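You operate a simulated robot arm through the tools that you are given. There is no shell and no other tool.

Carry out the task below with a simulated robot arm. There is one attempt and no reset: what you move stays moved.

Task
Clip the bag of onions shut and stand it in the grey crate.
Fine: clip dial on the colour of the strip in the holder, rocker to FREE, one pull of the red lever, rocker back to LOCK. Set down upright: red net bag. Where these are worked on the way, their far stop is far enough and under half their travel is too little: lock rocker.
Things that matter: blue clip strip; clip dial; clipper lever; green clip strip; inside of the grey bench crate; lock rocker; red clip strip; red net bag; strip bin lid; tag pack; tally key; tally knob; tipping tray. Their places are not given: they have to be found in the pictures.

It is judged by the outcome, as a careful person would: the job done as asked, and still so three seconds after it is handed in. It fails if anything else is knocked over, pushed out of place, dropped, spilled or broken.

Robot
A 6-joint arm with a two-finger parallel gripper, fixed in place. Base frame: the origin is at the foot of the arm, x ahead of it, y to its left, z up; the work surface is at about z = 0. Readings come in mm, rad, newtons and seconds.
With the tool pointing down near the work surface it reaches from about 240 to 580 mm from the base axis. Its first joint turns from -2.897 to 2.897 rad. Payload 1.5 kg.
The TCP is the grasp point between the finger pads, 30 mm short of the fingertips. In the tool frame z runs along the fingers and y along their closing line. The gripper opens to 80 mm. The fingers are 17 mm wide and 12 mm thick; the gripper's body (40 by 82 mm) begins 80 mm behind the TCP.
Orientation is told as [roll, pitch, yaw] about the base's x, y, z axes, in that order, counted from this pose: with the fingers straight down and closing along the base's y, the tool's x points along the base's -x, its y along +y and its z along -z.

Tools
- The arm moves only by the tool play_rows. Its arguments are lists of equal length, an entry for each row: "translation": the shift along the base's x, y, z in units of 150 mm (1.0 is 150 mm), a list of three; "dr": the turn, a rotation vector about the base's x, y, z in units of 180 degrees (1.0 is 180 degrees), a list of three; "jaw": the finger opening in mm, from 0 to 80. In form: {"translation": [[dx, dy, dz], ...], "dr": [[rx, ry, rz], ...], "jaw": [jaw, ...]}. A call has 1 to 20 rows; each row is the pose to reach, as a shift and turn from the pose commanded when the call began. A call with a number of a shift or a turn outside -1 to 1 is refused whole. Each row takes 0.2 s and may step no farther than 50 mm and 0.15 rad from the row before; otherwise, or with a gripper value out of range, the whole call is refused. Where a pose cannot be reached the arm comes as near as it can. A force on the tool above 40 N (or 10 N above the force at the start of the call, whichever is more), or a blocked arm, ends the call early, and 0.2 s more pass. The fingers move at their own pace (about 72 mm/s each) and stop on an object; they squeeze with about 42 N. The grip force told is the motor's: it shows also when the fingers shut on nothing. Time passes only in rows, and 0.2 s behind the last, so rows that repeat a pose let the fingers close. It gives the time, the measured TCP pose, the force on the tool (base axes), the opening and the grip force at its end, in the units of the frame above (readings bear some noise), with the torque about the TCP (base axes, N m) and any sound that the robot's microphone picked up.
- Cameras (640 x 400 px; columns grow to the right, rows downward): "scene" is fixed at [221.8, 500.2, 634.7]; the picture's right is [-0.96, -0.28, 0.00], its down [-0.22, 0.75, -0.62] and it looks along [0.18, -0.60, -0.78] (base axes); focal length 214 px, centre (320, 200). "wrist" rides on the gripper at [72, -7, -122] in the tool frame; the picture's right is [0.09, 1.00, 0.00], its down [-0.84, 0.08, -0.54] and it looks along [-0.54, 0.05, 0.84] (tool axes); focal length 238 px, centre (320, 200).
- snapshot(camera): a new picture of that camera. No time passes.
- locate(camera, pixels): for up to 12 pixels [column, row] of the newest picture of that camera ("zoom" is the newest enlarged one), the place [x, y, z] in the base frame of the surface seen there, good to about 2 mm. No time passes.
- enlarge(camera, box): a new picture of the part [left, top, right, bottom] of that camera's present view, enlarged. No time passes.
- finish_job(): hands the job in; it is judged then, once.

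Open the gripper and draw the arm clear of the work before you hand the job in, unless the task says otherwise.

The tools are called after "Emit:" by a JSON object that holds its "api" and its "payload". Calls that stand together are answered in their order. play_rows: Moves the arm, as the interface text tells. Its arguments: {"type":"object","properties":{"translation":{"type":"array"},"dr":{"type":"array"},"jaw":{"type":"array"}},"required":["translation","dr","jaw"]} The other tools are called the same way: snapshot (camera) takes a picture; locate (camera, pixels) gives the place of the surface under pixels of a picture; enlarge (camera, box) takes an enlarged picture of a part of a camera's view; finish_job () hands the job in.

At the start:

```text
t: 0.0
ee_pos: [253.4, 141.4, 441.6]
orientation: [0.002, -0.001, 0.0]
ft_force: [-0.4, 0.4, 0.0]
ft_torque: [-0.01, 0.0, 0.0]
grip_width: 80.1
gripper_force: 0.1
```

scene: 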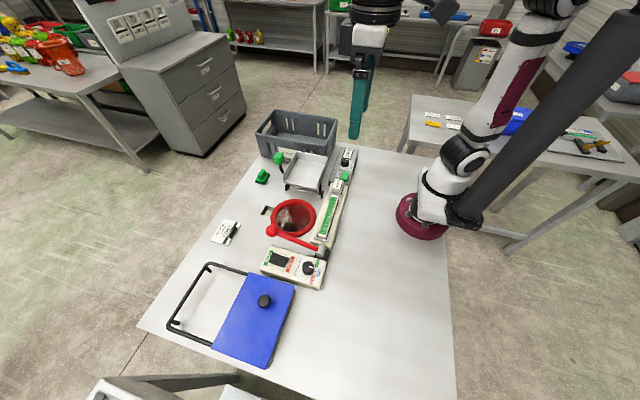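
wrist: 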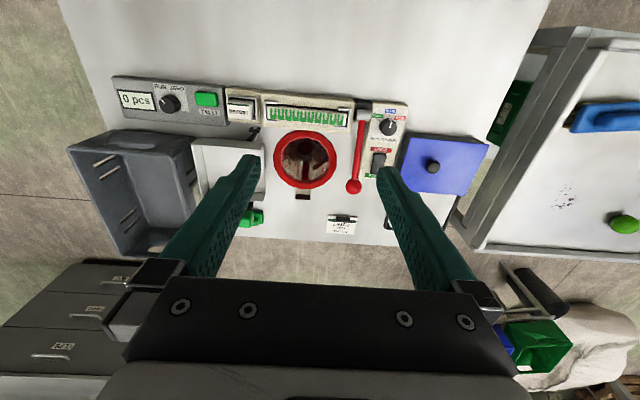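

I start by looking closer at the bench: the clipper station around scene pixels (260-350, 150-290).

Emit:
{"api": "enlarge", "payload": {"camera": "scene", "box": [240, 180, 360, 300]}}

Emit:
{"api": "enlarge", "payload": {"camera": "wrist", "box": [220, 70, 420, 210]}}

```text
3.33 times, centred on (300, 240) of scene
```

zoom: 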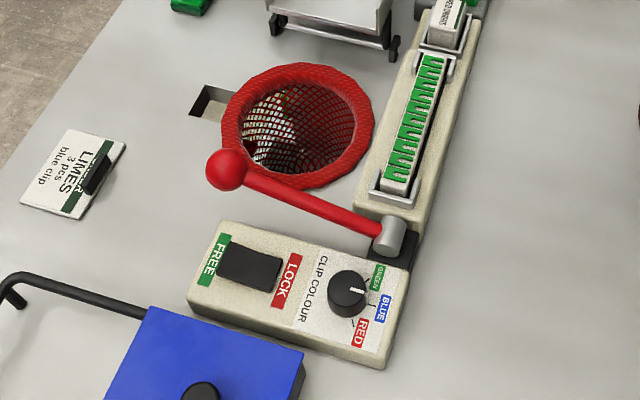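

```text
2.86 times, centred on (320, 140) of wrist
```

zoom: 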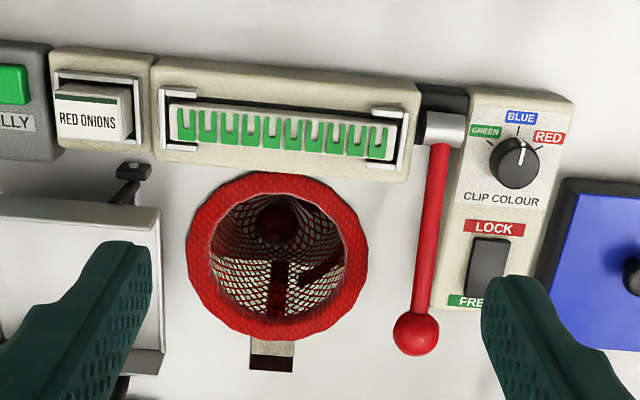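

The holder strip looks green and the dial pointer needs checking, so I zoom in further on the dial/rocker, on the bag and on the tray/crate.

Emit:
{"api": "enlarge", "payload": {"camera": "scene", "box": [265, 190, 325, 240]}}

Emit:
{"api": "enlarge", "payload": {"camera": "scene", "box": [255, 240, 335, 300]}}

Emit:
{"api": "enlarge", "payload": {"camera": "scene", "box": [245, 100, 365, 200]}}

Emit:
{"api": "enlarge", "payload": {"camera": "wrist", "box": [340, 90, 420, 190]}}

Emit:
{"api": "enlarge", "payload": {"camera": "wrist", "box": [60, 60, 260, 260]}}

```text
8.00 times, centred on (295, 215) of scene
```

zoom: 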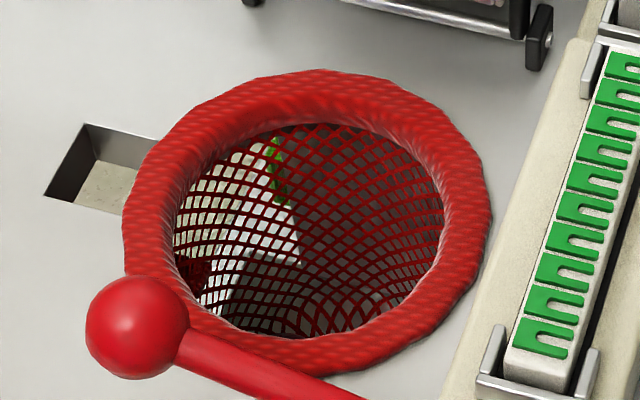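

```text
6.67 times, centred on (295, 270) of scene
```

zoom: 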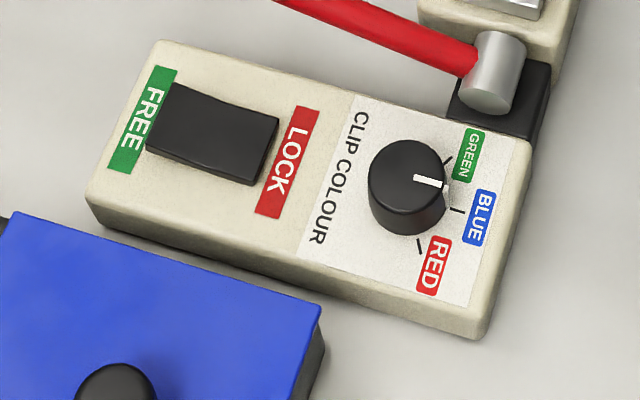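

```text
4.00 times, centred on (305, 150) of scene
```

zoom: 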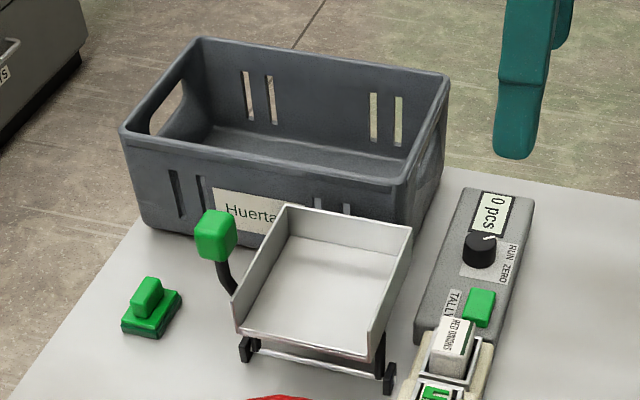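

```text
4.00 times, centred on (380, 140) of wrist
```

zoom: 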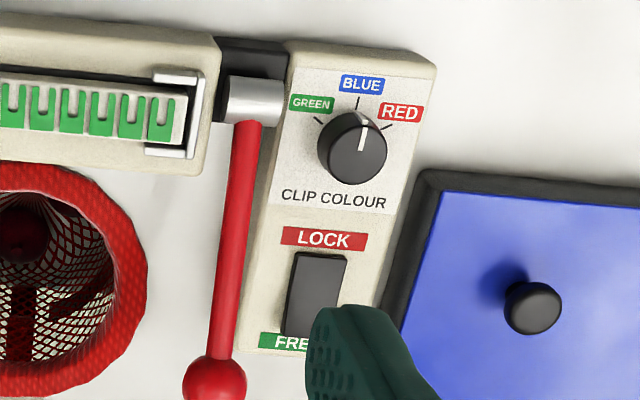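

```text
2.00 times, centred on (160, 160) of wrist
```

zoom: 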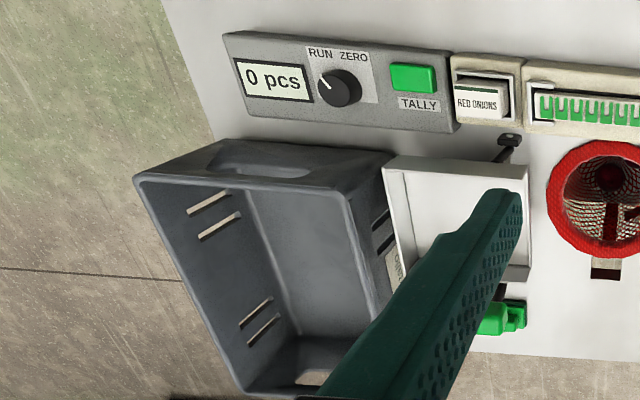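

I locate the key features: bag rim, lever, rocker, dial, crate, strip and surface heights.

Emit:
{"api": "enlarge", "payload": {"camera": "scene", "box": [255, 240, 335, 300]}}

Emit:
{"api": "locate", "payload": {"camera": "zoom", "pixels": [[160, 110], [212, 130], [265, 155], [408, 180], [427, 181], [447, 187], [446, 162], [463, 212], [419, 245], [495, 70], [320, 240], [465, 150]]}}

Emit:
{"api": "locate", "payload": {"camera": "scene", "pixels": [[293, 197], [274, 215], [313, 212], [293, 234], [272, 231], [295, 241], [318, 252], [295, 215], [264, 211], [290, 205], [300, 225], [330, 210]]}}

Emit:
{"api": "locate", "payload": {"camera": "scene", "pixels": [[295, 110], [355, 120], [271, 133], [342, 147], [300, 135], [320, 136], [290, 128], [330, 143], [305, 175], [257, 133], [336, 122], [290, 150]]}}

```text
6.67 times, centred on (295, 270) of scene
```

zoom: 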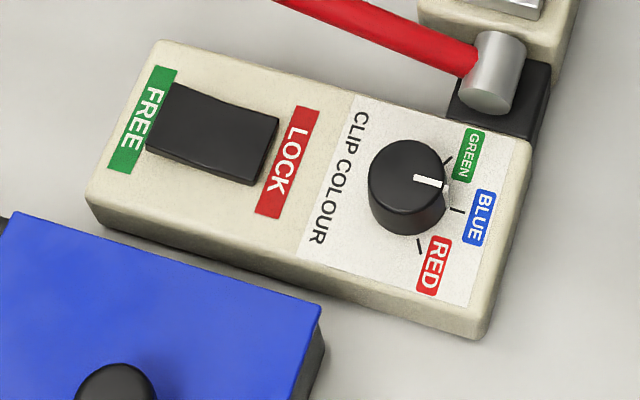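

```text
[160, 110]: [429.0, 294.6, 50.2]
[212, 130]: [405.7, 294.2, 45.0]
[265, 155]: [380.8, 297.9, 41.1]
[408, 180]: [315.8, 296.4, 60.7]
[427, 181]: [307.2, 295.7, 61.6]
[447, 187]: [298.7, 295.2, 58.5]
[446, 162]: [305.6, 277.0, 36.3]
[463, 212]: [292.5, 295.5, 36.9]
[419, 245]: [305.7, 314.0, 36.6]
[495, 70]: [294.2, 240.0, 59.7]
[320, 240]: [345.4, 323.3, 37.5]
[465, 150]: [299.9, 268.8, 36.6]
```

```text
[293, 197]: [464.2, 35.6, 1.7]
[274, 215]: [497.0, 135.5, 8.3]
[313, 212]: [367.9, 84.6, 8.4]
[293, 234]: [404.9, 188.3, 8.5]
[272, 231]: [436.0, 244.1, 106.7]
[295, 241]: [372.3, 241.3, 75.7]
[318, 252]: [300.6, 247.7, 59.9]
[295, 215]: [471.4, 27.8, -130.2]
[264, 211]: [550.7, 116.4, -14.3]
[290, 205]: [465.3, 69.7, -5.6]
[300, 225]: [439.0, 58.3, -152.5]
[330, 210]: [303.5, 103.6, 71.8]
```

```text
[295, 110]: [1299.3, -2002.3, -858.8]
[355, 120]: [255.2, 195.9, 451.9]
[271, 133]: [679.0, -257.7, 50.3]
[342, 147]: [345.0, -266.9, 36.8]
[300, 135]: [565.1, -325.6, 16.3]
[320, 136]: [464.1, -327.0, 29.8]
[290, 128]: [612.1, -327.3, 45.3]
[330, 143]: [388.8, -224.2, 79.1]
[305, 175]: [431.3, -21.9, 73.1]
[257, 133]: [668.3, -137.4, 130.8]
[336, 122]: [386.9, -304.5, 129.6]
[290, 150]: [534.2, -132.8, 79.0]
```

The bag hangs through a hole in the bench (rim about z 8, inside down to about -150). I zoom in on the bag interior from the wrist camera and locate the rim from there.

Emit:
{"api": "enlarge", "payload": {"camera": "wrist", "box": [260, 110, 350, 210]}}

Emit:
{"api": "locate", "payload": {"camera": "wrist", "pixels": [[305, 130], [276, 160], [334, 160], [305, 187], [353, 187], [360, 150], [362, 125], [379, 160], [388, 128], [303, 196], [305, 150], [305, 165]]}}

```text
4.00 times, centred on (305, 160) of wrist
```

zoom: 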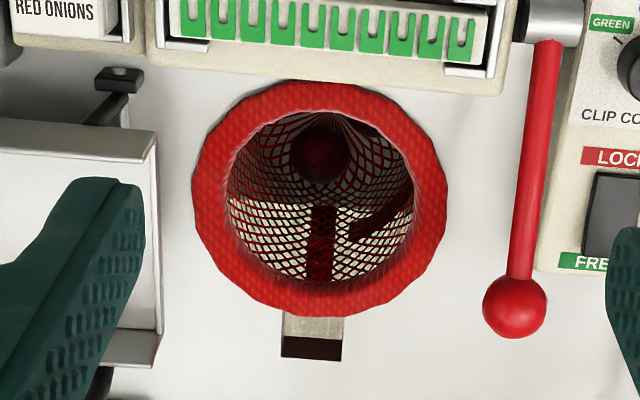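

```text
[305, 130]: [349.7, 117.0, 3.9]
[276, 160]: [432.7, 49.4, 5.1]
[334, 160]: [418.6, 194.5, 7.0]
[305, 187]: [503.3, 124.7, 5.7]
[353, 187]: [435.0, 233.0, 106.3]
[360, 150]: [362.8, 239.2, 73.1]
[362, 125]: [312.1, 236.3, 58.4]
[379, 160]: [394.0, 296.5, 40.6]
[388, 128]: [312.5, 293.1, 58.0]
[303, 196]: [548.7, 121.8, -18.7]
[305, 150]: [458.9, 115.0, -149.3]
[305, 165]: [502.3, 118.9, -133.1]
```

The holder strip is green, and the dial pointer points roughly at BLUE (zoom 427,181 → tick 458,211). The rocker has its LOCK end down (z 41 vs 50). I move above the dial/rocker to look straight at them.

Emit:
{"api": "play_rows", "payload": {"translation": [[0.08, 0.2, -0.2], [0.16, 0.4, -0.4], [0.24, 0.6, -0.6], [0.32, 0.8, -0.8], [0.4, 0.95, -0.95]], "dr": [[0, 0, 0], [0, 0, 0], [0, 0, 0], [0, 0, 0], [0, 0, 0]], "jaw": [80, 80, 80, 80, 80]}}

Emit:
{"api": "snapshot", "payload": {"camera": "wrist"}}

```text
t: 1.2
ee_pos: [314.2, 286.2, 300.4]
orientation: [0.001, -0.001, 0.001]
ft_force: [0.5, -1.0, -0.1]
ft_torque: [0.01, 0.04, -0.02]
grip_width: 79.9
gripper_force: 0.1
```

```text
taken
```

wrist: 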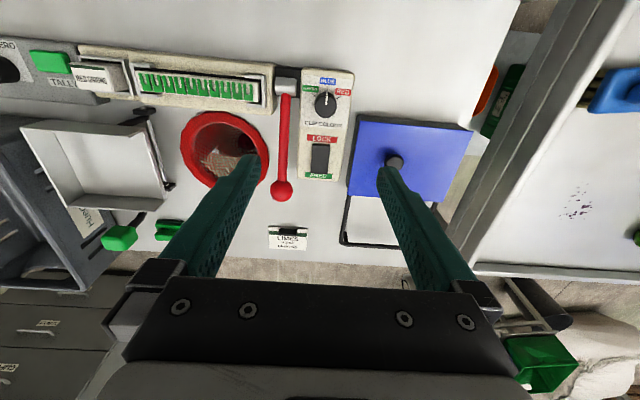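

The dial sits at wrist pixel (325,103) and the rocker at (320,157). I enlarge this region and locate dial edges, ticks, rocker ends and lever ball.

Emit:
{"api": "enlarge", "payload": {"camera": "wrist", "box": [280, 65, 370, 125]}}

Emit:
{"api": "locate", "payload": {"camera": "zoom", "pixels": [[325, 270], [325, 235], [327, 208], [285, 245], [365, 245], [325, 310], [260, 195], [329, 150], [405, 192], [340, 270], [300, 220], [350, 220]]}}

Emit:
{"api": "locate", "payload": {"camera": "wrist", "pixels": [[320, 144], [319, 158], [318, 171], [311, 158], [327, 158], [318, 176], [281, 185], [275, 190], [287, 190], [281, 198], [283, 140], [286, 85]]}}

```text
6.67 times, centred on (325, 95) of wrist
```

zoom: 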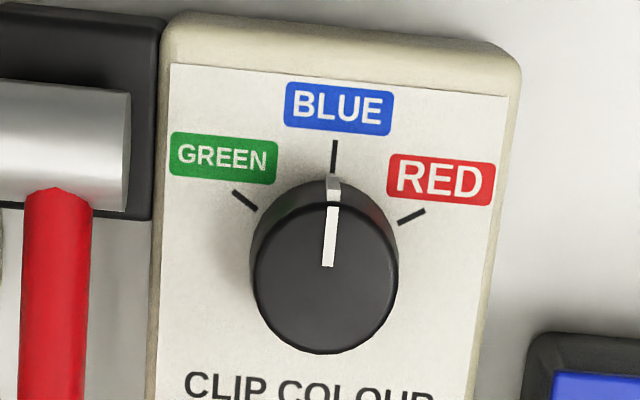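

```text
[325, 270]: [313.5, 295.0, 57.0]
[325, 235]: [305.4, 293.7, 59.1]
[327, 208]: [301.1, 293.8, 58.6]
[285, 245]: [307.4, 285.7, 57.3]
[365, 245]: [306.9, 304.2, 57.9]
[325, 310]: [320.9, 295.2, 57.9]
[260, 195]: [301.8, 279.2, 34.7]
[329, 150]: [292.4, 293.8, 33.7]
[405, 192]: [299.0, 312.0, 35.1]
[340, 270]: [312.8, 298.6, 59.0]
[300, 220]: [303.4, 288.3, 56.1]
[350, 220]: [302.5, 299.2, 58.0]
```

```text
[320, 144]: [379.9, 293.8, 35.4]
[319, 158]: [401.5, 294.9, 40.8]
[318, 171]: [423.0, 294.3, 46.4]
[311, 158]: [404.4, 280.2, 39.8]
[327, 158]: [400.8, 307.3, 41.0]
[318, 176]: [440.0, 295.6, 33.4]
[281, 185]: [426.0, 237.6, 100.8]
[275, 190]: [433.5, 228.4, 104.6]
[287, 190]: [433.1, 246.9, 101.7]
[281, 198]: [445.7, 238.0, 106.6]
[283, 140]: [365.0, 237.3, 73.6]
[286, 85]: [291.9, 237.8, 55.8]
```

Dial axis is about (313, 295), top z≈58, radius ≈17. I locate the tick ends more exactly to get the turn angle to GREEN.

Emit:
{"api": "locate", "payload": {"camera": "zoom", "pixels": [[235, 192], [246, 201], [256, 209], [334, 142], [333, 168], [424, 211], [411, 217], [400, 222], [328, 265], [333, 182], [253, 270], [397, 262]]}}

Emit:
{"api": "enlarge", "payload": {"camera": "wrist", "box": [260, 120, 350, 210]}}

```text
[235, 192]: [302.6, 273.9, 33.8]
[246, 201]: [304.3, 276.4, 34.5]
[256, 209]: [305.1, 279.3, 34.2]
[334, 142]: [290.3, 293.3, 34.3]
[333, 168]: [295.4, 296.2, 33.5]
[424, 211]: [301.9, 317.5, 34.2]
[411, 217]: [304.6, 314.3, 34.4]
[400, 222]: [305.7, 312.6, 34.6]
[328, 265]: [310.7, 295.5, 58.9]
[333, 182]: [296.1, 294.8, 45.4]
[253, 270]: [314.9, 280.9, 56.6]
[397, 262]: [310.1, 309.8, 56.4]
```

```text
4.44 times, centred on (305, 165) of wrist
```

zoom: 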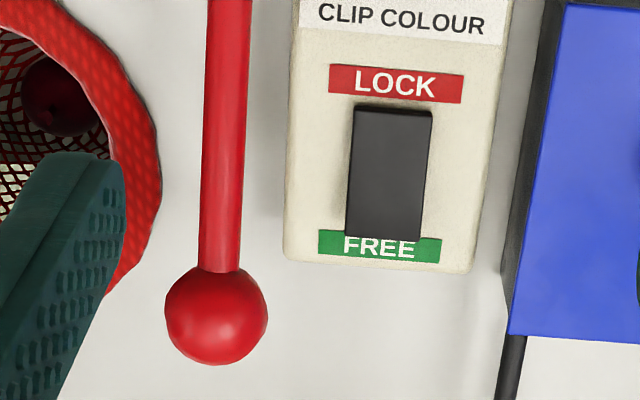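

Ticks sit about 60° either side of BLUE, so GREEN needs about +60° about z. I go down above the dial with the gripper pre-turned by -30° and the jaw at 50.

Emit:
{"api": "play_rows", "payload": {"translation": [[0, 0.03, -0.25], [0, 0.06, -0.5], [0, 0.06, -0.75], [0, 0.06, -1.0], [0, 0.06, -1.0]], "dr": [[0, 0, -0.04167], [0, 0, -0.08333], [0, 0, -0.125], [0, 0, -0.16667], [0, 0, -0.16667]], "jaw": [70, 60, 50, 50, 50]}}

Emit:
{"api": "snapshot", "payload": {"camera": "wrist"}}

Emit:
{"api": "snapshot", "payload": {"camera": "scene"}}

```text
t: 2.4
ee_pos: [313.6, 294.2, 149.3]
orientation: [0.002, -0.001, -0.525]
ft_force: [0.6, -0.3, 0.4]
ft_torque: [0.0, -0.02, 0.01]
grip_width: 50.0
gripper_force: 0.1
```

```text
taken
```

wrist: 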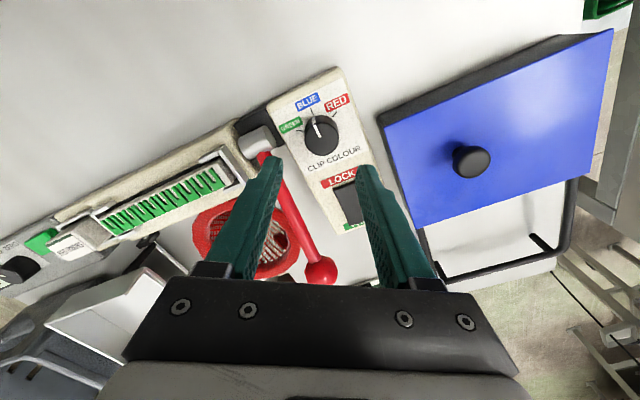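

```text
taken
```

scene: 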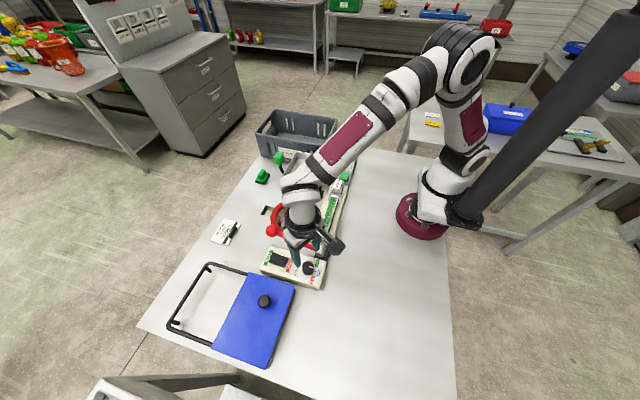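

The dial is at wrist pixel (320,135), closer now. I enlarge to refine its centre.

Emit:
{"api": "enlarge", "payload": {"camera": "wrist", "box": [270, 85, 370, 165]}}

Emit:
{"api": "locate", "payload": {"camera": "zoom", "pixels": [[320, 262], [320, 240], [325, 330], [320, 312], [215, 250], [430, 250], [298, 185], [325, 255], [375, 300], [265, 300], [375, 210], [255, 210]]}}

```text
5.00 times, centred on (320, 125) of wrist
```

zoom: 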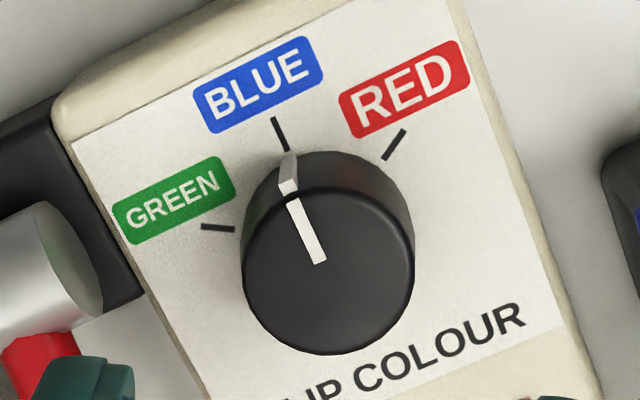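

```text
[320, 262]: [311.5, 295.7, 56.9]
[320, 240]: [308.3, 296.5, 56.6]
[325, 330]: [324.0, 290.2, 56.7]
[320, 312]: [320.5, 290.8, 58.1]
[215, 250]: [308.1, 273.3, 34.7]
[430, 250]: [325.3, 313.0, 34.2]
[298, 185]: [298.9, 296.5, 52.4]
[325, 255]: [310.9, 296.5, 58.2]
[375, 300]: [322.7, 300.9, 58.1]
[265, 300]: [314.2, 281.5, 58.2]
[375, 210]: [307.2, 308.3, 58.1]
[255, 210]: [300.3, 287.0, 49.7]
```

Dial centre refined to about (313.6, 296). I lower to TCP z≈70 and close on the dial.

Emit:
{"api": "play_rows", "payload": {"translation": [[0, 0.012, -0.2], [0, 0.012, -0.4], [0, 0.012, -0.53], [0, 0.012, -0.53], [0, 0.012, -0.53], [0, 0.012, -0.53]], "dr": [[0, 0, 0], [0, 0, 0], [0, 0, 0], [0, 0, 0], [0, 0, 0], [0, 0, 0]], "jaw": [50, 50, 50, 40, 25, 25]}}

Emit:
{"api": "snapshot", "payload": {"camera": "wrist"}}

```text
t: 3.8
ee_pos: [314.1, 293.8, 70.9]
orientation: [0.004, 0.0, -0.524]
ft_force: [6.3, 11.6, -2.6]
ft_torque: [0.25, -0.3, 0.01]
grip_width: 37.0
gripper_force: 6.8
```

```text
taken
```

wrist: 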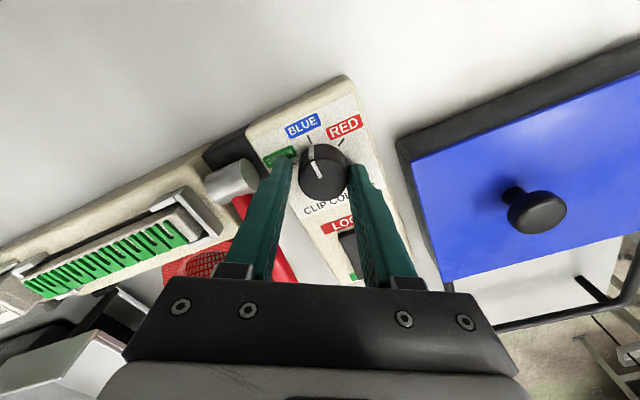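

Grip width 37 with a tool force of (6, 12): the +y finger touches first, so I shift 1.5 mm along the closing line and let the jaw close.

Emit:
{"api": "play_rows", "payload": {"translation": [[0.005, 0.0087, 0], [0.005, 0.0087, 0], [0.005, 0.0087, 0]], "dr": [[0, 0, 0], [0, 0, 0], [0, 0, 0]], "jaw": [25, 20, 20]}}

```text
t: 4.6
ee_pos: [313.4, 294.2, 71.5]
orientation: [0.001, -0.001, -0.523]
ft_force: [8.0, 13.8, -5.8]
ft_torque: [0.32, -0.19, -0.01]
grip_width: 34.7
gripper_force: 8.6
```

Force still (8, 14) toward +, width 34.7. I shift another 2 mm along the closing line and keep closing.

Emit:
{"api": "play_rows", "payload": {"translation": [[0.0067, 0.0115, 0], [0.0067, 0.0115, 0], [0.0067, 0.0115, 0]], "dr": [[0, 0, 0], [0, 0, 0], [0, 0, 0]], "jaw": [20, 20, 20]}}

Emit:
{"api": "snapshot", "payload": {"camera": "wrist"}}

```text
t: 5.4
ee_pos: [314.8, 294.9, 70.3]
orientation: [-0.001, 0.0, -0.527]
ft_force: [-2.8, -21.0, 21.7]
ft_torque: [-0.69, 0.14, 0.01]
grip_width: 32.9
gripper_force: 41.1
```

```text
taken
```

wrist: 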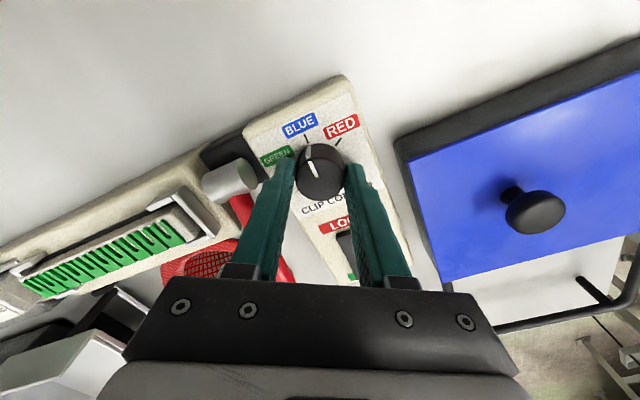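

Gripped now (width 32.9, 41 N), with -21 N in y; I back off about 1 mm to relax and check.

Emit:
{"api": "play_rows", "payload": {"translation": [[-0.002, -0.005, 0.0], [-0.0033, -0.0058, 0.003]], "dr": [[0, 0, 0], [0, 0, 0]], "jaw": [20, 20]}}

```text
t: 6.0
ee_pos: [314.5, 294.2, 72.2]
orientation: [-0.002, 0.001, -0.527]
ft_force: [-1.7, -1.2, 6.0]
ft_torque: [-0.18, -0.07, 0.0]
grip_width: 32.9
gripper_force: 41.1
stopped in row 2: the force on the tool passed its limit at 41 N (the readings are from after the stop); the commanded pose is now the measured one
```

Forces are relaxed with the dial firmly held. Now I turn +60° about z in 7.5° steps.

Emit:
{"api": "play_rows", "payload": {"translation": [[0, 0, 0], [0, 0, 0], [0, 0, 0], [0, 0, 0], [0, 0, 0], [0, 0, 0], [0, 0, 0], [0, 0, 0], [0, 0, 0]], "dr": [[0, 0, 0.04167], [0, 0, 0.08333], [0, 0, 0.125], [0, 0, 0.16667], [0, 0, 0.20833], [0, 0, 0.25], [0, 0, 0.29167], [0, 0, 0.33333], [0, 0, 0.33333]], "jaw": [20, 20, 20, 20, 20, 20, 20, 20, 20]}}

Emit:
{"api": "snapshot", "payload": {"camera": "wrist"}}

```text
t: 8.0
ee_pos: [314.0, 295.1, 72.2]
orientation: [-0.001, -0.003, 0.524]
ft_force: [15.4, 14.2, -21.0]
ft_torque: [0.39, -0.6, -0.14]
grip_width: 33.1
gripper_force: 40.7
```

```text
taken
```

wrist: 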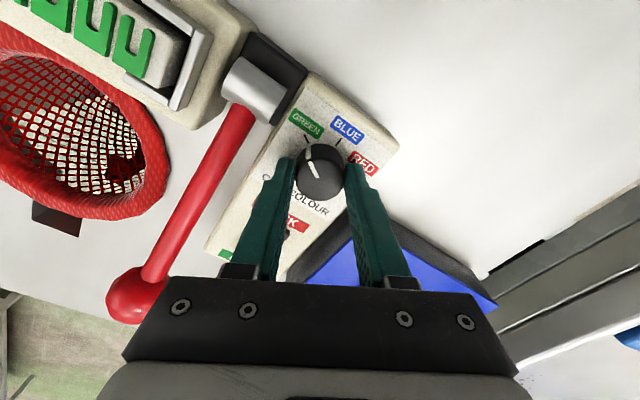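

The pointer (around 313,160) now seems to lean toward the GREEN tick; I enlarge to check the alignment before releasing.

Emit:
{"api": "enlarge", "payload": {"camera": "wrist", "box": [280, 100, 380, 200]}}

Emit:
{"api": "enlarge", "payload": {"camera": "scene", "box": [285, 240, 335, 290]}}

```text
4.00 times, centred on (330, 150) of wrist
```

zoom: 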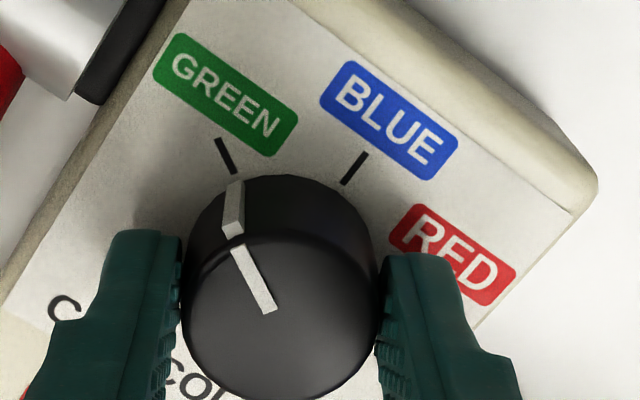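

```text
8.00 times, centred on (310, 265) of scene
```

zoom: 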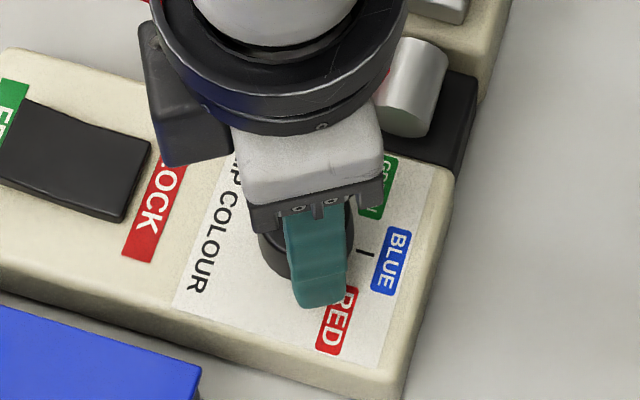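

The pointer lines up with the GREEN tick. I open the jaw and rise straight up.

Emit:
{"api": "play_rows", "payload": {"translation": [[0, 0, 0], [0, 0, 0], [0, 0, 0.2], [0, 0, 0.5], [0, 0, 0.8]], "dr": [[0, 0, 0], [0, 0, 0], [0, 0, 0], [0, 0, 0], [0, 0, 0]], "jaw": [48, 48, 48, 48, 48]}}

Emit:
{"api": "enlarge", "payload": {"camera": "wrist", "box": [270, 70, 370, 170]}}

Emit:
{"api": "locate", "payload": {"camera": "zoom", "pixels": [[320, 240], [320, 200]]}}

```text
t: 9.2
ee_pos: [317.4, 296.0, 191.6]
orientation: [-0.001, -0.001, 0.522]
ft_force: [0.0, 0.0, 0.4]
ft_torque: [0.0, 0.0, 0.01]
grip_width: 47.9
gripper_force: 0.0
```

```text
4.00 times, centred on (320, 120) of wrist
```

zoom: 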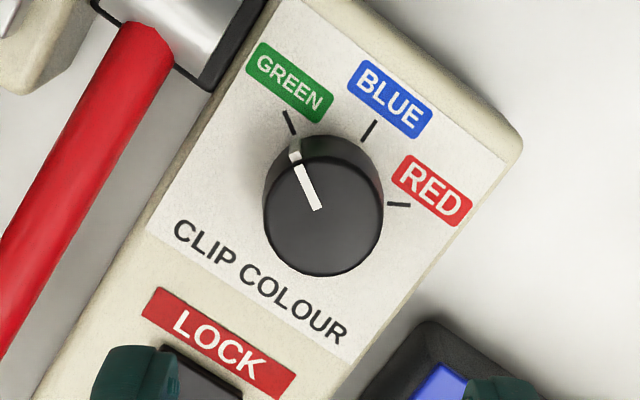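

```text
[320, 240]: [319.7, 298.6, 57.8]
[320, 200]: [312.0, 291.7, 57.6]
```

Dial confirmed on GREEN. Next I close the jaw and move over the FREE end of the rocker (about x 425, y 294), undoing the 30° yaw.

Emit:
{"api": "play_rows", "payload": {"translation": [[0.18, 0, 0], [0.36, 0, -0.1], [0.54, 0, -0.3], [0.73, 0, -0.5], [0.73, 0, -0.5]], "dr": [[0, 0, -0.04167], [0, 0, -0.08333], [0, 0, -0.125], [0, 0, -0.16667], [0, 0, -0.16667]], "jaw": [30, 15, 0, 0, 0]}}

Emit:
{"api": "snapshot", "payload": {"camera": "wrist"}}

Emit:
{"api": "enlarge", "payload": {"camera": "scene", "box": [245, 200, 335, 300]}}

```text
t: 10.4
ee_pos: [424.4, 294.4, 115.4]
orientation: [0.0, -0.001, -0.004]
ft_force: [-0.1, -0.3, 0.4]
ft_torque: [-0.02, 0.03, -0.02]
grip_width: 0.0
gripper_force: 20.6
```

```text
taken
```

wrist: 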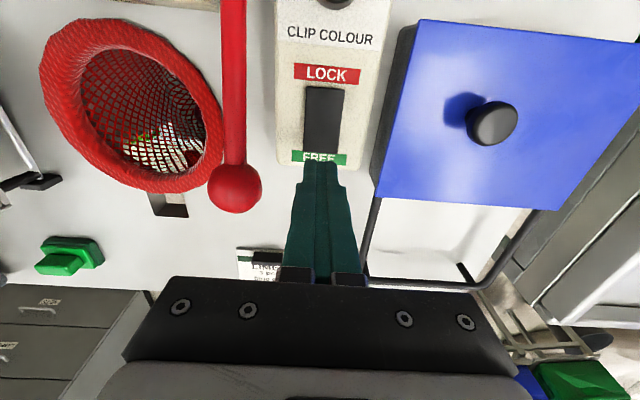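

```text
4.00 times, centred on (290, 250) of scene
```

zoom: 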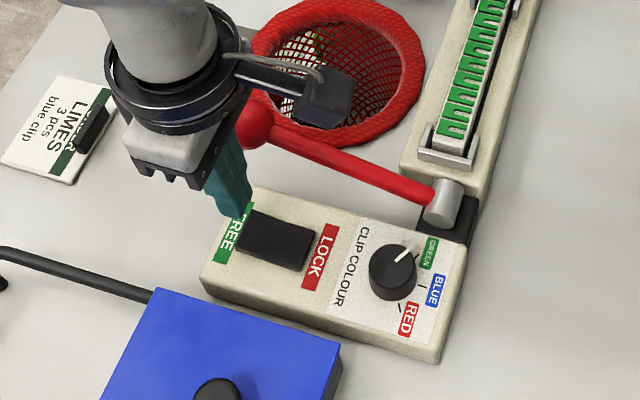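

The closed fingertips hover over the FREE end. I locate the rocker's ends from this wrist view (rows 87-152) to check where to press.

Emit:
{"api": "locate", "payload": {"camera": "wrist", "pixels": [[324, 90], [323, 120], [321, 140], [321, 148], [321, 152], [307, 120], [342, 120], [319, 158], [316, 170]]}}

Emit:
{"api": "enlarge", "payload": {"camera": "wrist", "box": [280, 60, 370, 190]}}

```text
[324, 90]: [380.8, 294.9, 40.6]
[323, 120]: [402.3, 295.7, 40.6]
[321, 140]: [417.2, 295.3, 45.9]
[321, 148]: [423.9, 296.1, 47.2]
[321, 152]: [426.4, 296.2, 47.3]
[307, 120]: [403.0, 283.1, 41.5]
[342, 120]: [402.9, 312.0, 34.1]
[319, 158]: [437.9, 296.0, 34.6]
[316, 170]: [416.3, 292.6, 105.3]
```

```text
3.08 times, centred on (325, 125) of wrist
```

zoom: 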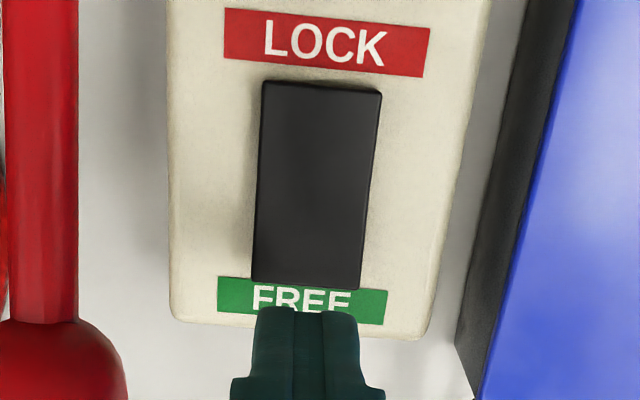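

I press down on the rocker at x≈422: fast to just above, then in 2 mm steps until the stop.

Emit:
{"api": "play_rows", "payload": {"translation": [[-0.013, 0.007, -0.1], [-0.013, 0.007, -0.2], [-0.013, 0.007, -0.23], [-0.013, 0.007, -0.245], [-0.013, 0.007, -0.26], [-0.013, 0.007, -0.275], [-0.013, 0.007, -0.285], [-0.013, 0.007, -0.295], [-0.013, 0.007, -0.305]], "dr": [[0, 0, 0], [0, 0, 0], [0, 0, 0], [0, 0, 0], [0, 0, 0], [0, 0, 0], [0, 0, 0], [0, 0, 0], [0, 0, 0]], "jaw": [0, 0, 0, 0, 0, 0, 0, 0, 0]}}

Emit:
{"api": "snapshot", "payload": {"camera": "wrist"}}

Emit:
{"api": "enlarge", "payload": {"camera": "scene", "box": [255, 230, 325, 300]}}

```text
t: 12.3
ee_pos: [423.2, 296.8, 75.1]
orientation: [0.002, -0.005, -0.001]
ft_force: [-0.8, -1.2, 6.1]
ft_torque: [-0.05, 0.07, 0.06]
grip_width: 0.1
gripper_force: 21.0
stopped in row 9: the force on the tool passed its limit at 50 N (the readings are from after the stop); the commanded pose is now the measured one
```

```text
taken
```

wrist: 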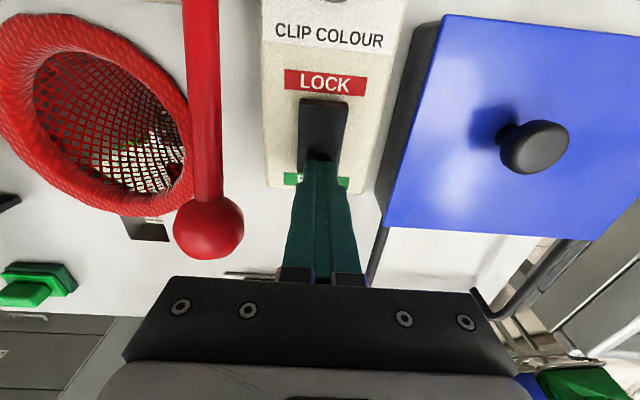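

```text
5.71 times, centred on (290, 265) of scene
```

zoom: 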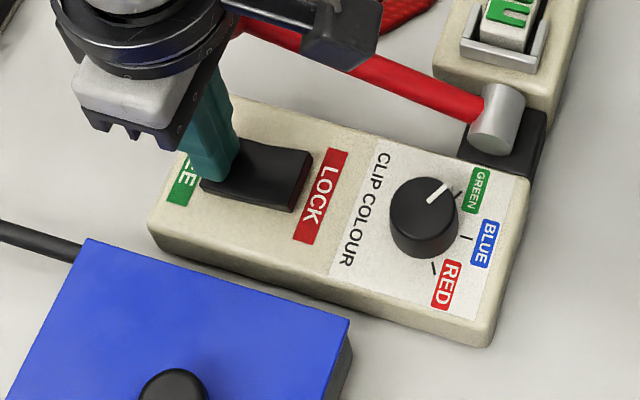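

The rocker tipped: its LOCK end is now up and 50 N met the stop. I rise 60 mm and verify it stays at FREE.

Emit:
{"api": "play_rows", "payload": {"translation": [[0, 0, 0.15], [0, 0, 0.4], [0, 0, 0.6]], "dr": [[0, 0, 0], [0, 0, 0], [0, 0, 0]], "jaw": [0, 0, 0]}}

Emit:
{"api": "snapshot", "payload": {"camera": "wrist"}}

Emit:
{"api": "locate", "payload": {"camera": "wrist", "pixels": [[323, 80], [324, 90], [323, 105], [323, 120], [321, 135], [321, 145], [322, 150], [321, 155]]}}

Emit:
{"api": "enlarge", "payload": {"camera": "scene", "box": [255, 210, 325, 300]}}

```text
t: 13.1
ee_pos: [421.8, 296.6, 164.2]
orientation: [0.005, -0.002, -0.003]
ft_force: [-0.2, 0.4, -0.8]
ft_torque: [0.01, 0.02, 0.0]
grip_width: 0.2
gripper_force: 21.3
```

```text
taken
```

wrist: 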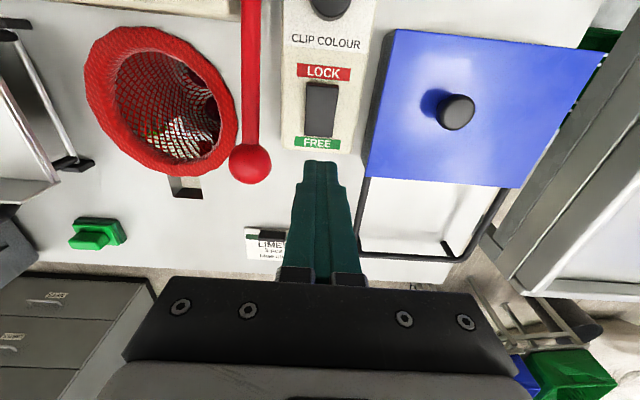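

```text
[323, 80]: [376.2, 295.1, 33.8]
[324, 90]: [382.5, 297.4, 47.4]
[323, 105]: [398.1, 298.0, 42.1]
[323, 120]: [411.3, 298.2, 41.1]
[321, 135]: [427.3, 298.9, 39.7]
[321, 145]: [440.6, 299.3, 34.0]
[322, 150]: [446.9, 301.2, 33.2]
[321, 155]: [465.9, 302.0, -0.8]
```

```text
4.44 times, centred on (290, 255) of scene
```

zoom: 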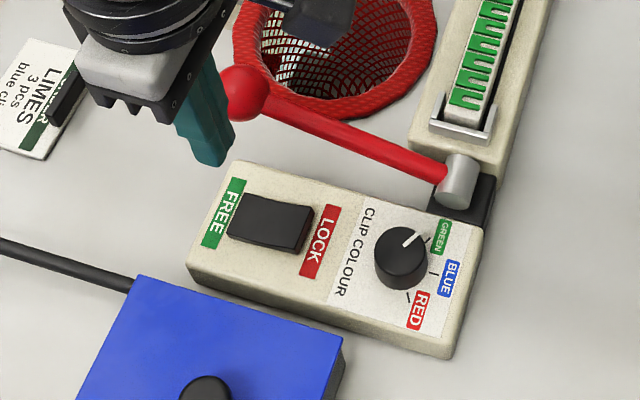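

Rocker is at FREE (LOCK end z 47, FREE end z 40). Before pulling the lever I look into the bag at (165,105) and at the lever in detail.

Emit:
{"api": "enlarge", "payload": {"camera": "wrist", "box": [80, 20, 240, 200]}}

Emit:
{"api": "locate", "payload": {"camera": "wrist", "pixels": [[250, 146], [250, 155], [250, 165], [250, 175], [233, 163], [268, 163], [249, 100], [249, 60], [249, 20], [258, 163], [242, 163]]}}

Emit:
{"api": "enlarge", "payload": {"camera": "wrist", "box": [210, 0, 290, 200]}}

```text
2.22 times, centred on (160, 110) of wrist
```

zoom: 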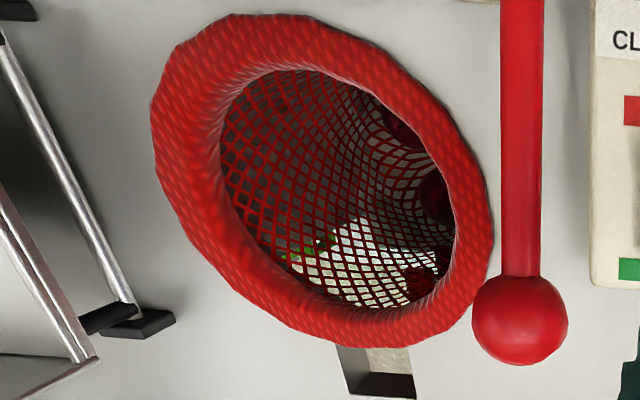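

```text
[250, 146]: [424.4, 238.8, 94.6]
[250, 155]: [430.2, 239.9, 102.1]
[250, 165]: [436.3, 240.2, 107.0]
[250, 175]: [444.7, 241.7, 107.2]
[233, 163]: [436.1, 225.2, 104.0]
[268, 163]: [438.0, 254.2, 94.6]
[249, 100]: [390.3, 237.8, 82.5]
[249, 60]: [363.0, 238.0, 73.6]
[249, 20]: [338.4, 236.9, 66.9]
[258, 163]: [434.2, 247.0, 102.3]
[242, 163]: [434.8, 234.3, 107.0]
```

```text
2.00 times, centred on (250, 100) of wrist
```

zoom: 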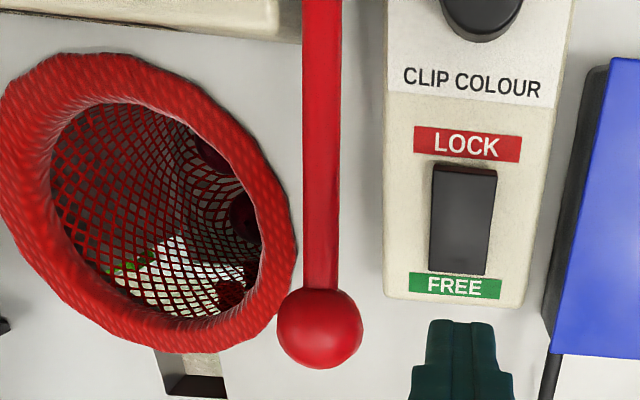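

The bag holds dark-red onions, and the lever ball has its top at about (440, 239, 107). I move the closed fingers over the ball.

Emit:
{"api": "play_rows", "payload": {"translation": [[0.07, -0.19, 0], [0.135, -0.385, 0], [0.135, -0.385, -0.12], [0.135, -0.385, -0.12]], "dr": [[0, 0, 0], [0, 0, 0], [0, 0, 0], [0, 0, 0]], "jaw": [0, 0, 0, 0]}}

Emit:
{"api": "snapshot", "payload": {"camera": "wrist"}}

Emit:
{"api": "enlarge", "payload": {"camera": "scene", "box": [245, 190, 325, 270]}}

```text
t: 14.1
ee_pos: [443.7, 237.1, 146.0]
orientation: [0.003, -0.004, -0.002]
ft_force: [0.3, 0.9, 0.5]
ft_torque: [0.01, 0.01, 0.01]
grip_width: 0.0
gripper_force: 21.4
```

```text
taken
```

wrist: 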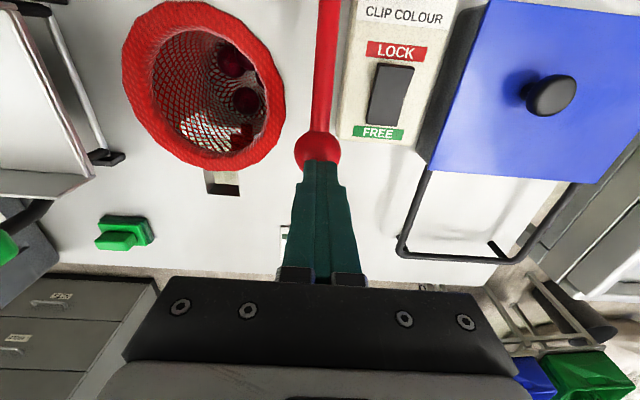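

```text
5.00 times, centred on (285, 230) of scene
```

zoom: 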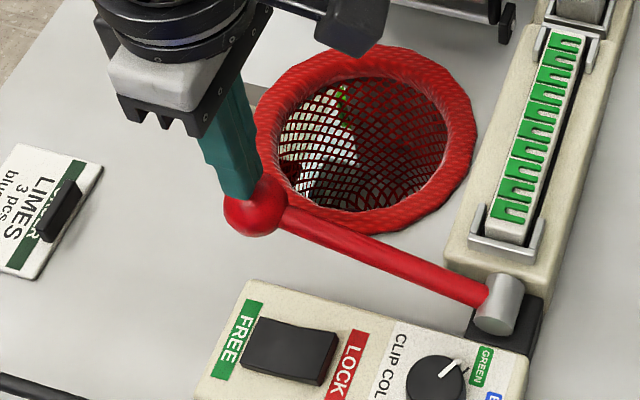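

Fingertips at z≈116 are just above the ball top (107). I press down gently in 3 mm steps; a hard stop would end the call.

Emit:
{"api": "play_rows", "payload": {"translation": [[0, 0, -0.04], [0, 0, -0.06], [0.002, 0, -0.08], [0.004, 0, -0.1], [0.006, 0, -0.12], [0.008, 0, -0.14], [0.01, 0, -0.16], [0.012, 0, -0.18], [0.014, 0, -0.2]], "dr": [[0, 0, 0], [0, 0, 0], [0, 0, 0], [0, 0, 0], [0, 0, 0], [0, 0, 0], [0, 0, 0], [0, 0, 0], [0, 0, 0]], "jaw": [0, 0, 0, 0, 0, 0, 0, 0, 0]}}

Emit:
{"api": "enlarge", "payload": {"camera": "scene", "box": [245, 190, 325, 270]}}

```text
t: 16.1
ee_pos: [445.5, 239.0, 116.3]
orientation: [0.004, -0.004, -0.001]
ft_force: [2.4, 0.2, 4.2]
ft_torque: [0.02, -0.09, 0.01]
grip_width: 0.1
gripper_force: 21.5
```

```text
5.00 times, centred on (285, 230) of scene
```

zoom: 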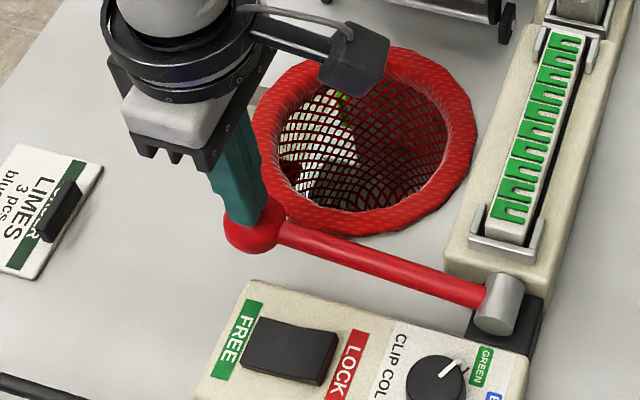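

The lever follows with only about 4 N. I keep pressing in small steps until it hits its end stop.

Emit:
{"api": "play_rows", "payload": {"translation": [[0.003, 0, -0.025], [0.005, 0, -0.05], [0.007, 0, -0.075], [0.008, 0, -0.1], [0.009, 0, -0.125], [0.009, 0, -0.15], [0.009, 0, -0.175], [0.008, 0, -0.2], [0.007, 0, -0.225], [0.005, 0, -0.25], [0.003, 0, -0.275], [0, 0, -0.3], [-0.003, 0, -0.325], [-0.006, 0, -0.35], [-0.01, 0, -0.375]], "dr": [[0, 0, 0], [0, 0, 0], [0, 0, 0], [0, 0, 0], [0, 0, 0], [0, 0, 0], [0, 0, 0], [0, 0, 0], [0, 0, 0], [0, 0, 0], [0, 0, 0], [0, 0, 0], [0, 0, 0], [0, 0, 0], [0, 0, 0]], "jaw": [0, 0, 0, 0, 0, 0, 0, 0, 0, 0, 0, 0, 0, 0, 0]}}

Emit:
{"api": "enlarge", "payload": {"camera": "scene", "box": [245, 190, 325, 270]}}

```text
t: 17.5
ee_pos: [446.3, 239.1, 98.1]
orientation: [0.004, -0.004, -0.004]
ft_force: [-7.8, -5.0, 17.6]
ft_torque: [-0.15, 0.2, -0.03]
grip_width: 0.0
gripper_force: 21.6
stopped in row 6: the force on the tool passed its limit at 50 N (the readings are from after the stop); the commanded pose is now the measured one
```

```text
5.00 times, centred on (285, 230) of scene
```

zoom: 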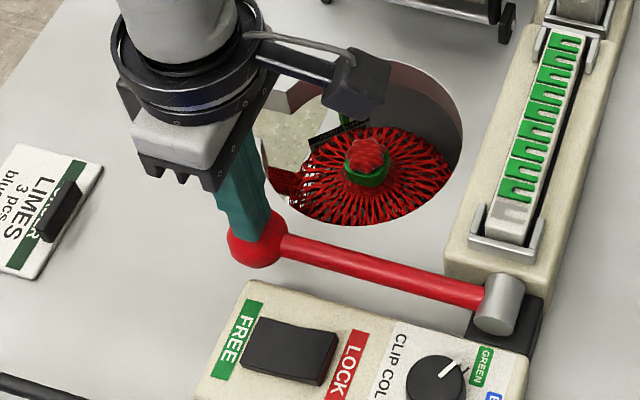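

The bag's neck is now gathered with a green clip and one clip left the strip. I raise the fingers and see whether the lever springs back.

Emit:
{"api": "play_rows", "payload": {"translation": [[0, 0, 0.05], [0, 0, 0.15], [0, 0, 0.3], [0, 0, 0.6], [0, 0, 0.6]], "dr": [[0, 0, 0], [0, 0, 0], [0, 0, 0], [0, 0, 0], [0, 0, 0]], "jaw": [0, 0, 0, 0, 0]}}

Emit:
{"api": "snapshot", "payload": {"camera": "wrist"}}

Emit:
{"api": "enlarge", "payload": {"camera": "scene", "box": [245, 190, 325, 270]}}

```text
t: 18.7
ee_pos: [448.1, 235.3, 189.2]
orientation: [0.003, -0.005, -0.003]
ft_force: [0.6, 0.2, -0.8]
ft_torque: [-0.02, 0.03, 0.0]
grip_width: 0.1
gripper_force: 21.0
```

```text
taken
```

wrist: 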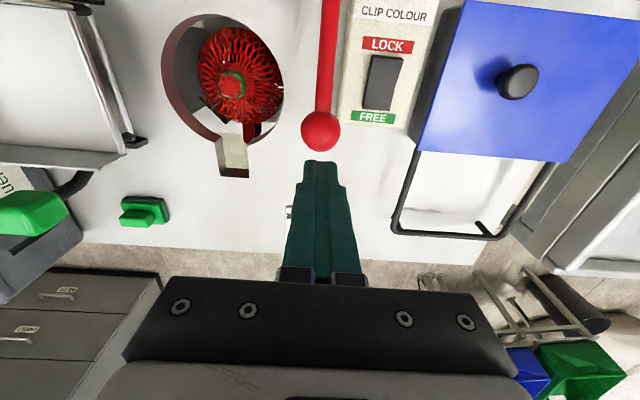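

```text
5.00 times, centred on (285, 230) of scene
```

zoom: 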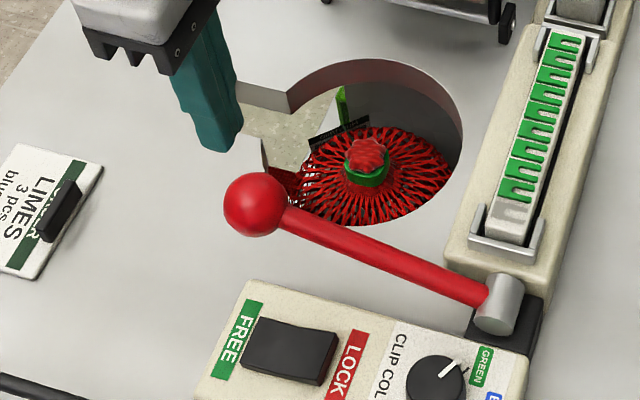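

The lever sprang back up by itself. Now I move over the rocker's LOCK end (about x 385, y 296), staying high first.

Emit:
{"api": "play_rows", "payload": {"translation": [[-0.14, 0.13, 0], [-0.28, 0.26, 0], [-0.41, 0.385, 0], [-0.41, 0.385, -0.3], [-0.41, 0.385, -0.5], [-0.41, 0.385, -0.5]], "dr": [[0, 0, 0], [0, 0, 0], [0, 0, 0], [0, 0, 0], [0, 0, 0], [0, 0, 0]], "jaw": [0, 0, 0, 0, 0, 0]}}

Emit:
{"api": "snapshot", "payload": {"camera": "wrist"}}

Emit:
{"api": "enlarge", "payload": {"camera": "scene", "box": [255, 220, 335, 300]}}

```text
t: 20.1
ee_pos: [386.3, 296.2, 110.8]
orientation: [0.006, -0.005, -0.004]
ft_force: [-0.6, -0.3, -0.6]
ft_torque: [-0.02, 0.02, 0.0]
grip_width: 0.1
gripper_force: 21.4
```

```text
taken
```

wrist: 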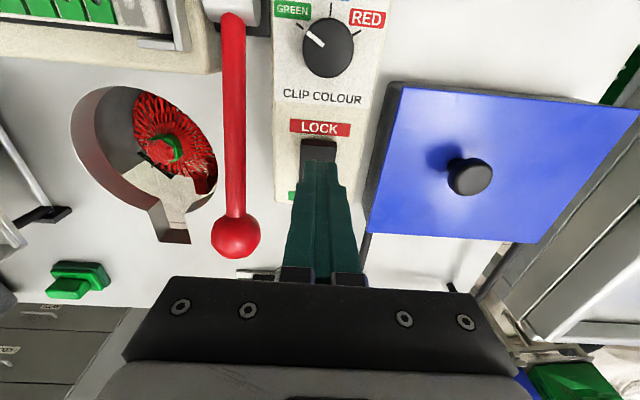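

```text
5.00 times, centred on (295, 260) of scene
```

zoom: 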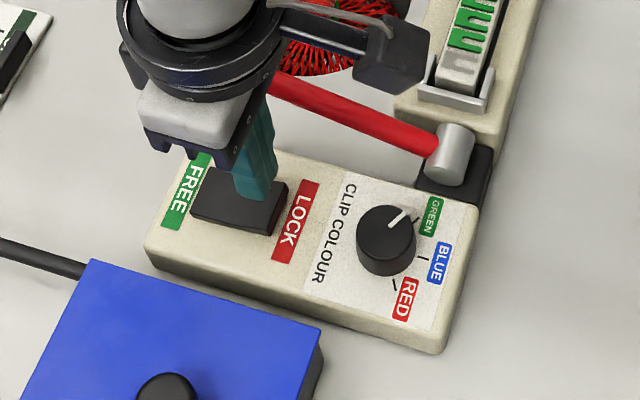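

Fingertips are over the rocker's LOCK half. I press down in small steps until the stop.

Emit:
{"api": "play_rows", "payload": {"translation": [[-0.01, 0, -0.1], [-0.01, 0, -0.18], [-0.01, 0, -0.21], [-0.01, 0, -0.225], [-0.01, 0, -0.24], [-0.01, 0, -0.25], [-0.01, 0, -0.26], [-0.01, 0, -0.27], [-0.01, 0, -0.28], [-0.01, 0, -0.29]], "dr": [[0, 0, 0], [0, 0, 0], [0, 0, 0], [0, 0, 0], [0, 0, 0], [0, 0, 0], [0, 0, 0], [0, 0, 0], [0, 0, 0], [0, 0, 0]], "jaw": [0, 0, 0, 0, 0, 0, 0, 0, 0, 0]}}

Emit:
{"api": "enlarge", "payload": {"camera": "scene", "box": [255, 220, 335, 300]}}

```text
t: 21.8
ee_pos: [383.5, 296.7, 73.4]
orientation: [0.006, -0.005, -0.005]
ft_force: [-3.0, -1.7, 9.7]
ft_torque: [-0.06, 0.05, -0.09]
grip_width: 0.0
gripper_force: 21.9
stopped in row 8: the force on the tool passed its limit at 46 N (the readings are from after the stop); the commanded pose is now the measured one
```

```text
5.00 times, centred on (295, 260) of scene
```

zoom: 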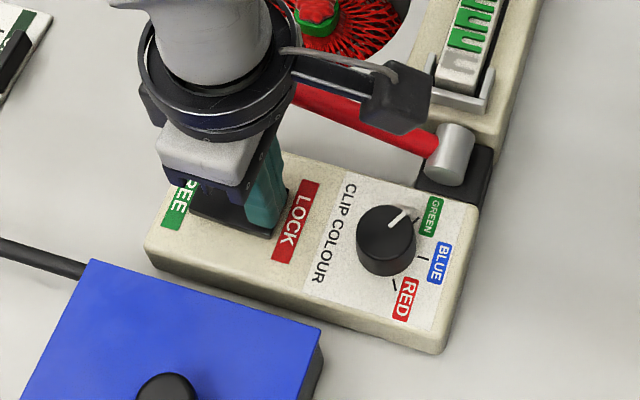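

The rocker reached its stop at 46 N. I rise and verify its tilt.

Emit:
{"api": "play_rows", "payload": {"translation": [[0, 0, 0.15], [0, 0, 0.4], [0, 0, 0.7], [0, 0, 1.0]], "dr": [[0, 0, 0], [0, 0, 0], [0, 0, 0], [0, 0, 0]], "jaw": [0, 0, 0, 0]}}

Emit:
{"api": "snapshot", "payload": {"camera": "wrist"}}

Emit:
{"api": "enlarge", "payload": {"camera": "scene", "box": [255, 220, 335, 300]}}

Emit:
{"api": "locate", "payload": {"camera": "zoom", "pixels": [[205, 185], [235, 200], [275, 215], [270, 195], [240, 180]]}}

```text
t: 22.8
ee_pos: [385.3, 295.0, 224.1]
orientation: [0.006, -0.006, -0.007]
ft_force: [0.2, -0.6, 0.1]
ft_torque: [0.03, -0.03, -0.01]
grip_width: 0.0
gripper_force: 20.9
```

```text
taken
```

wrist: 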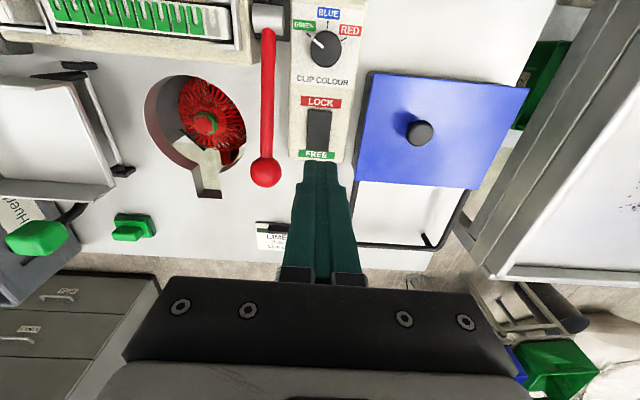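

```text
5.00 times, centred on (295, 260) of scene
```

zoom: 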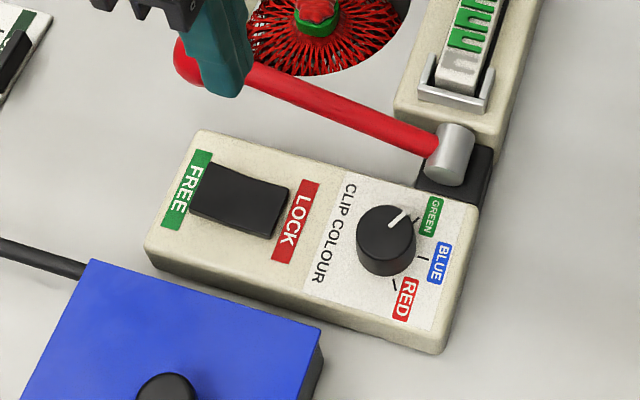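

```text
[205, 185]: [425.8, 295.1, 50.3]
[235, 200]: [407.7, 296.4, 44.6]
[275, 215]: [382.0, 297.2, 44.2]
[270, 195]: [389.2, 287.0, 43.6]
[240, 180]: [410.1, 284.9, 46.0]
```

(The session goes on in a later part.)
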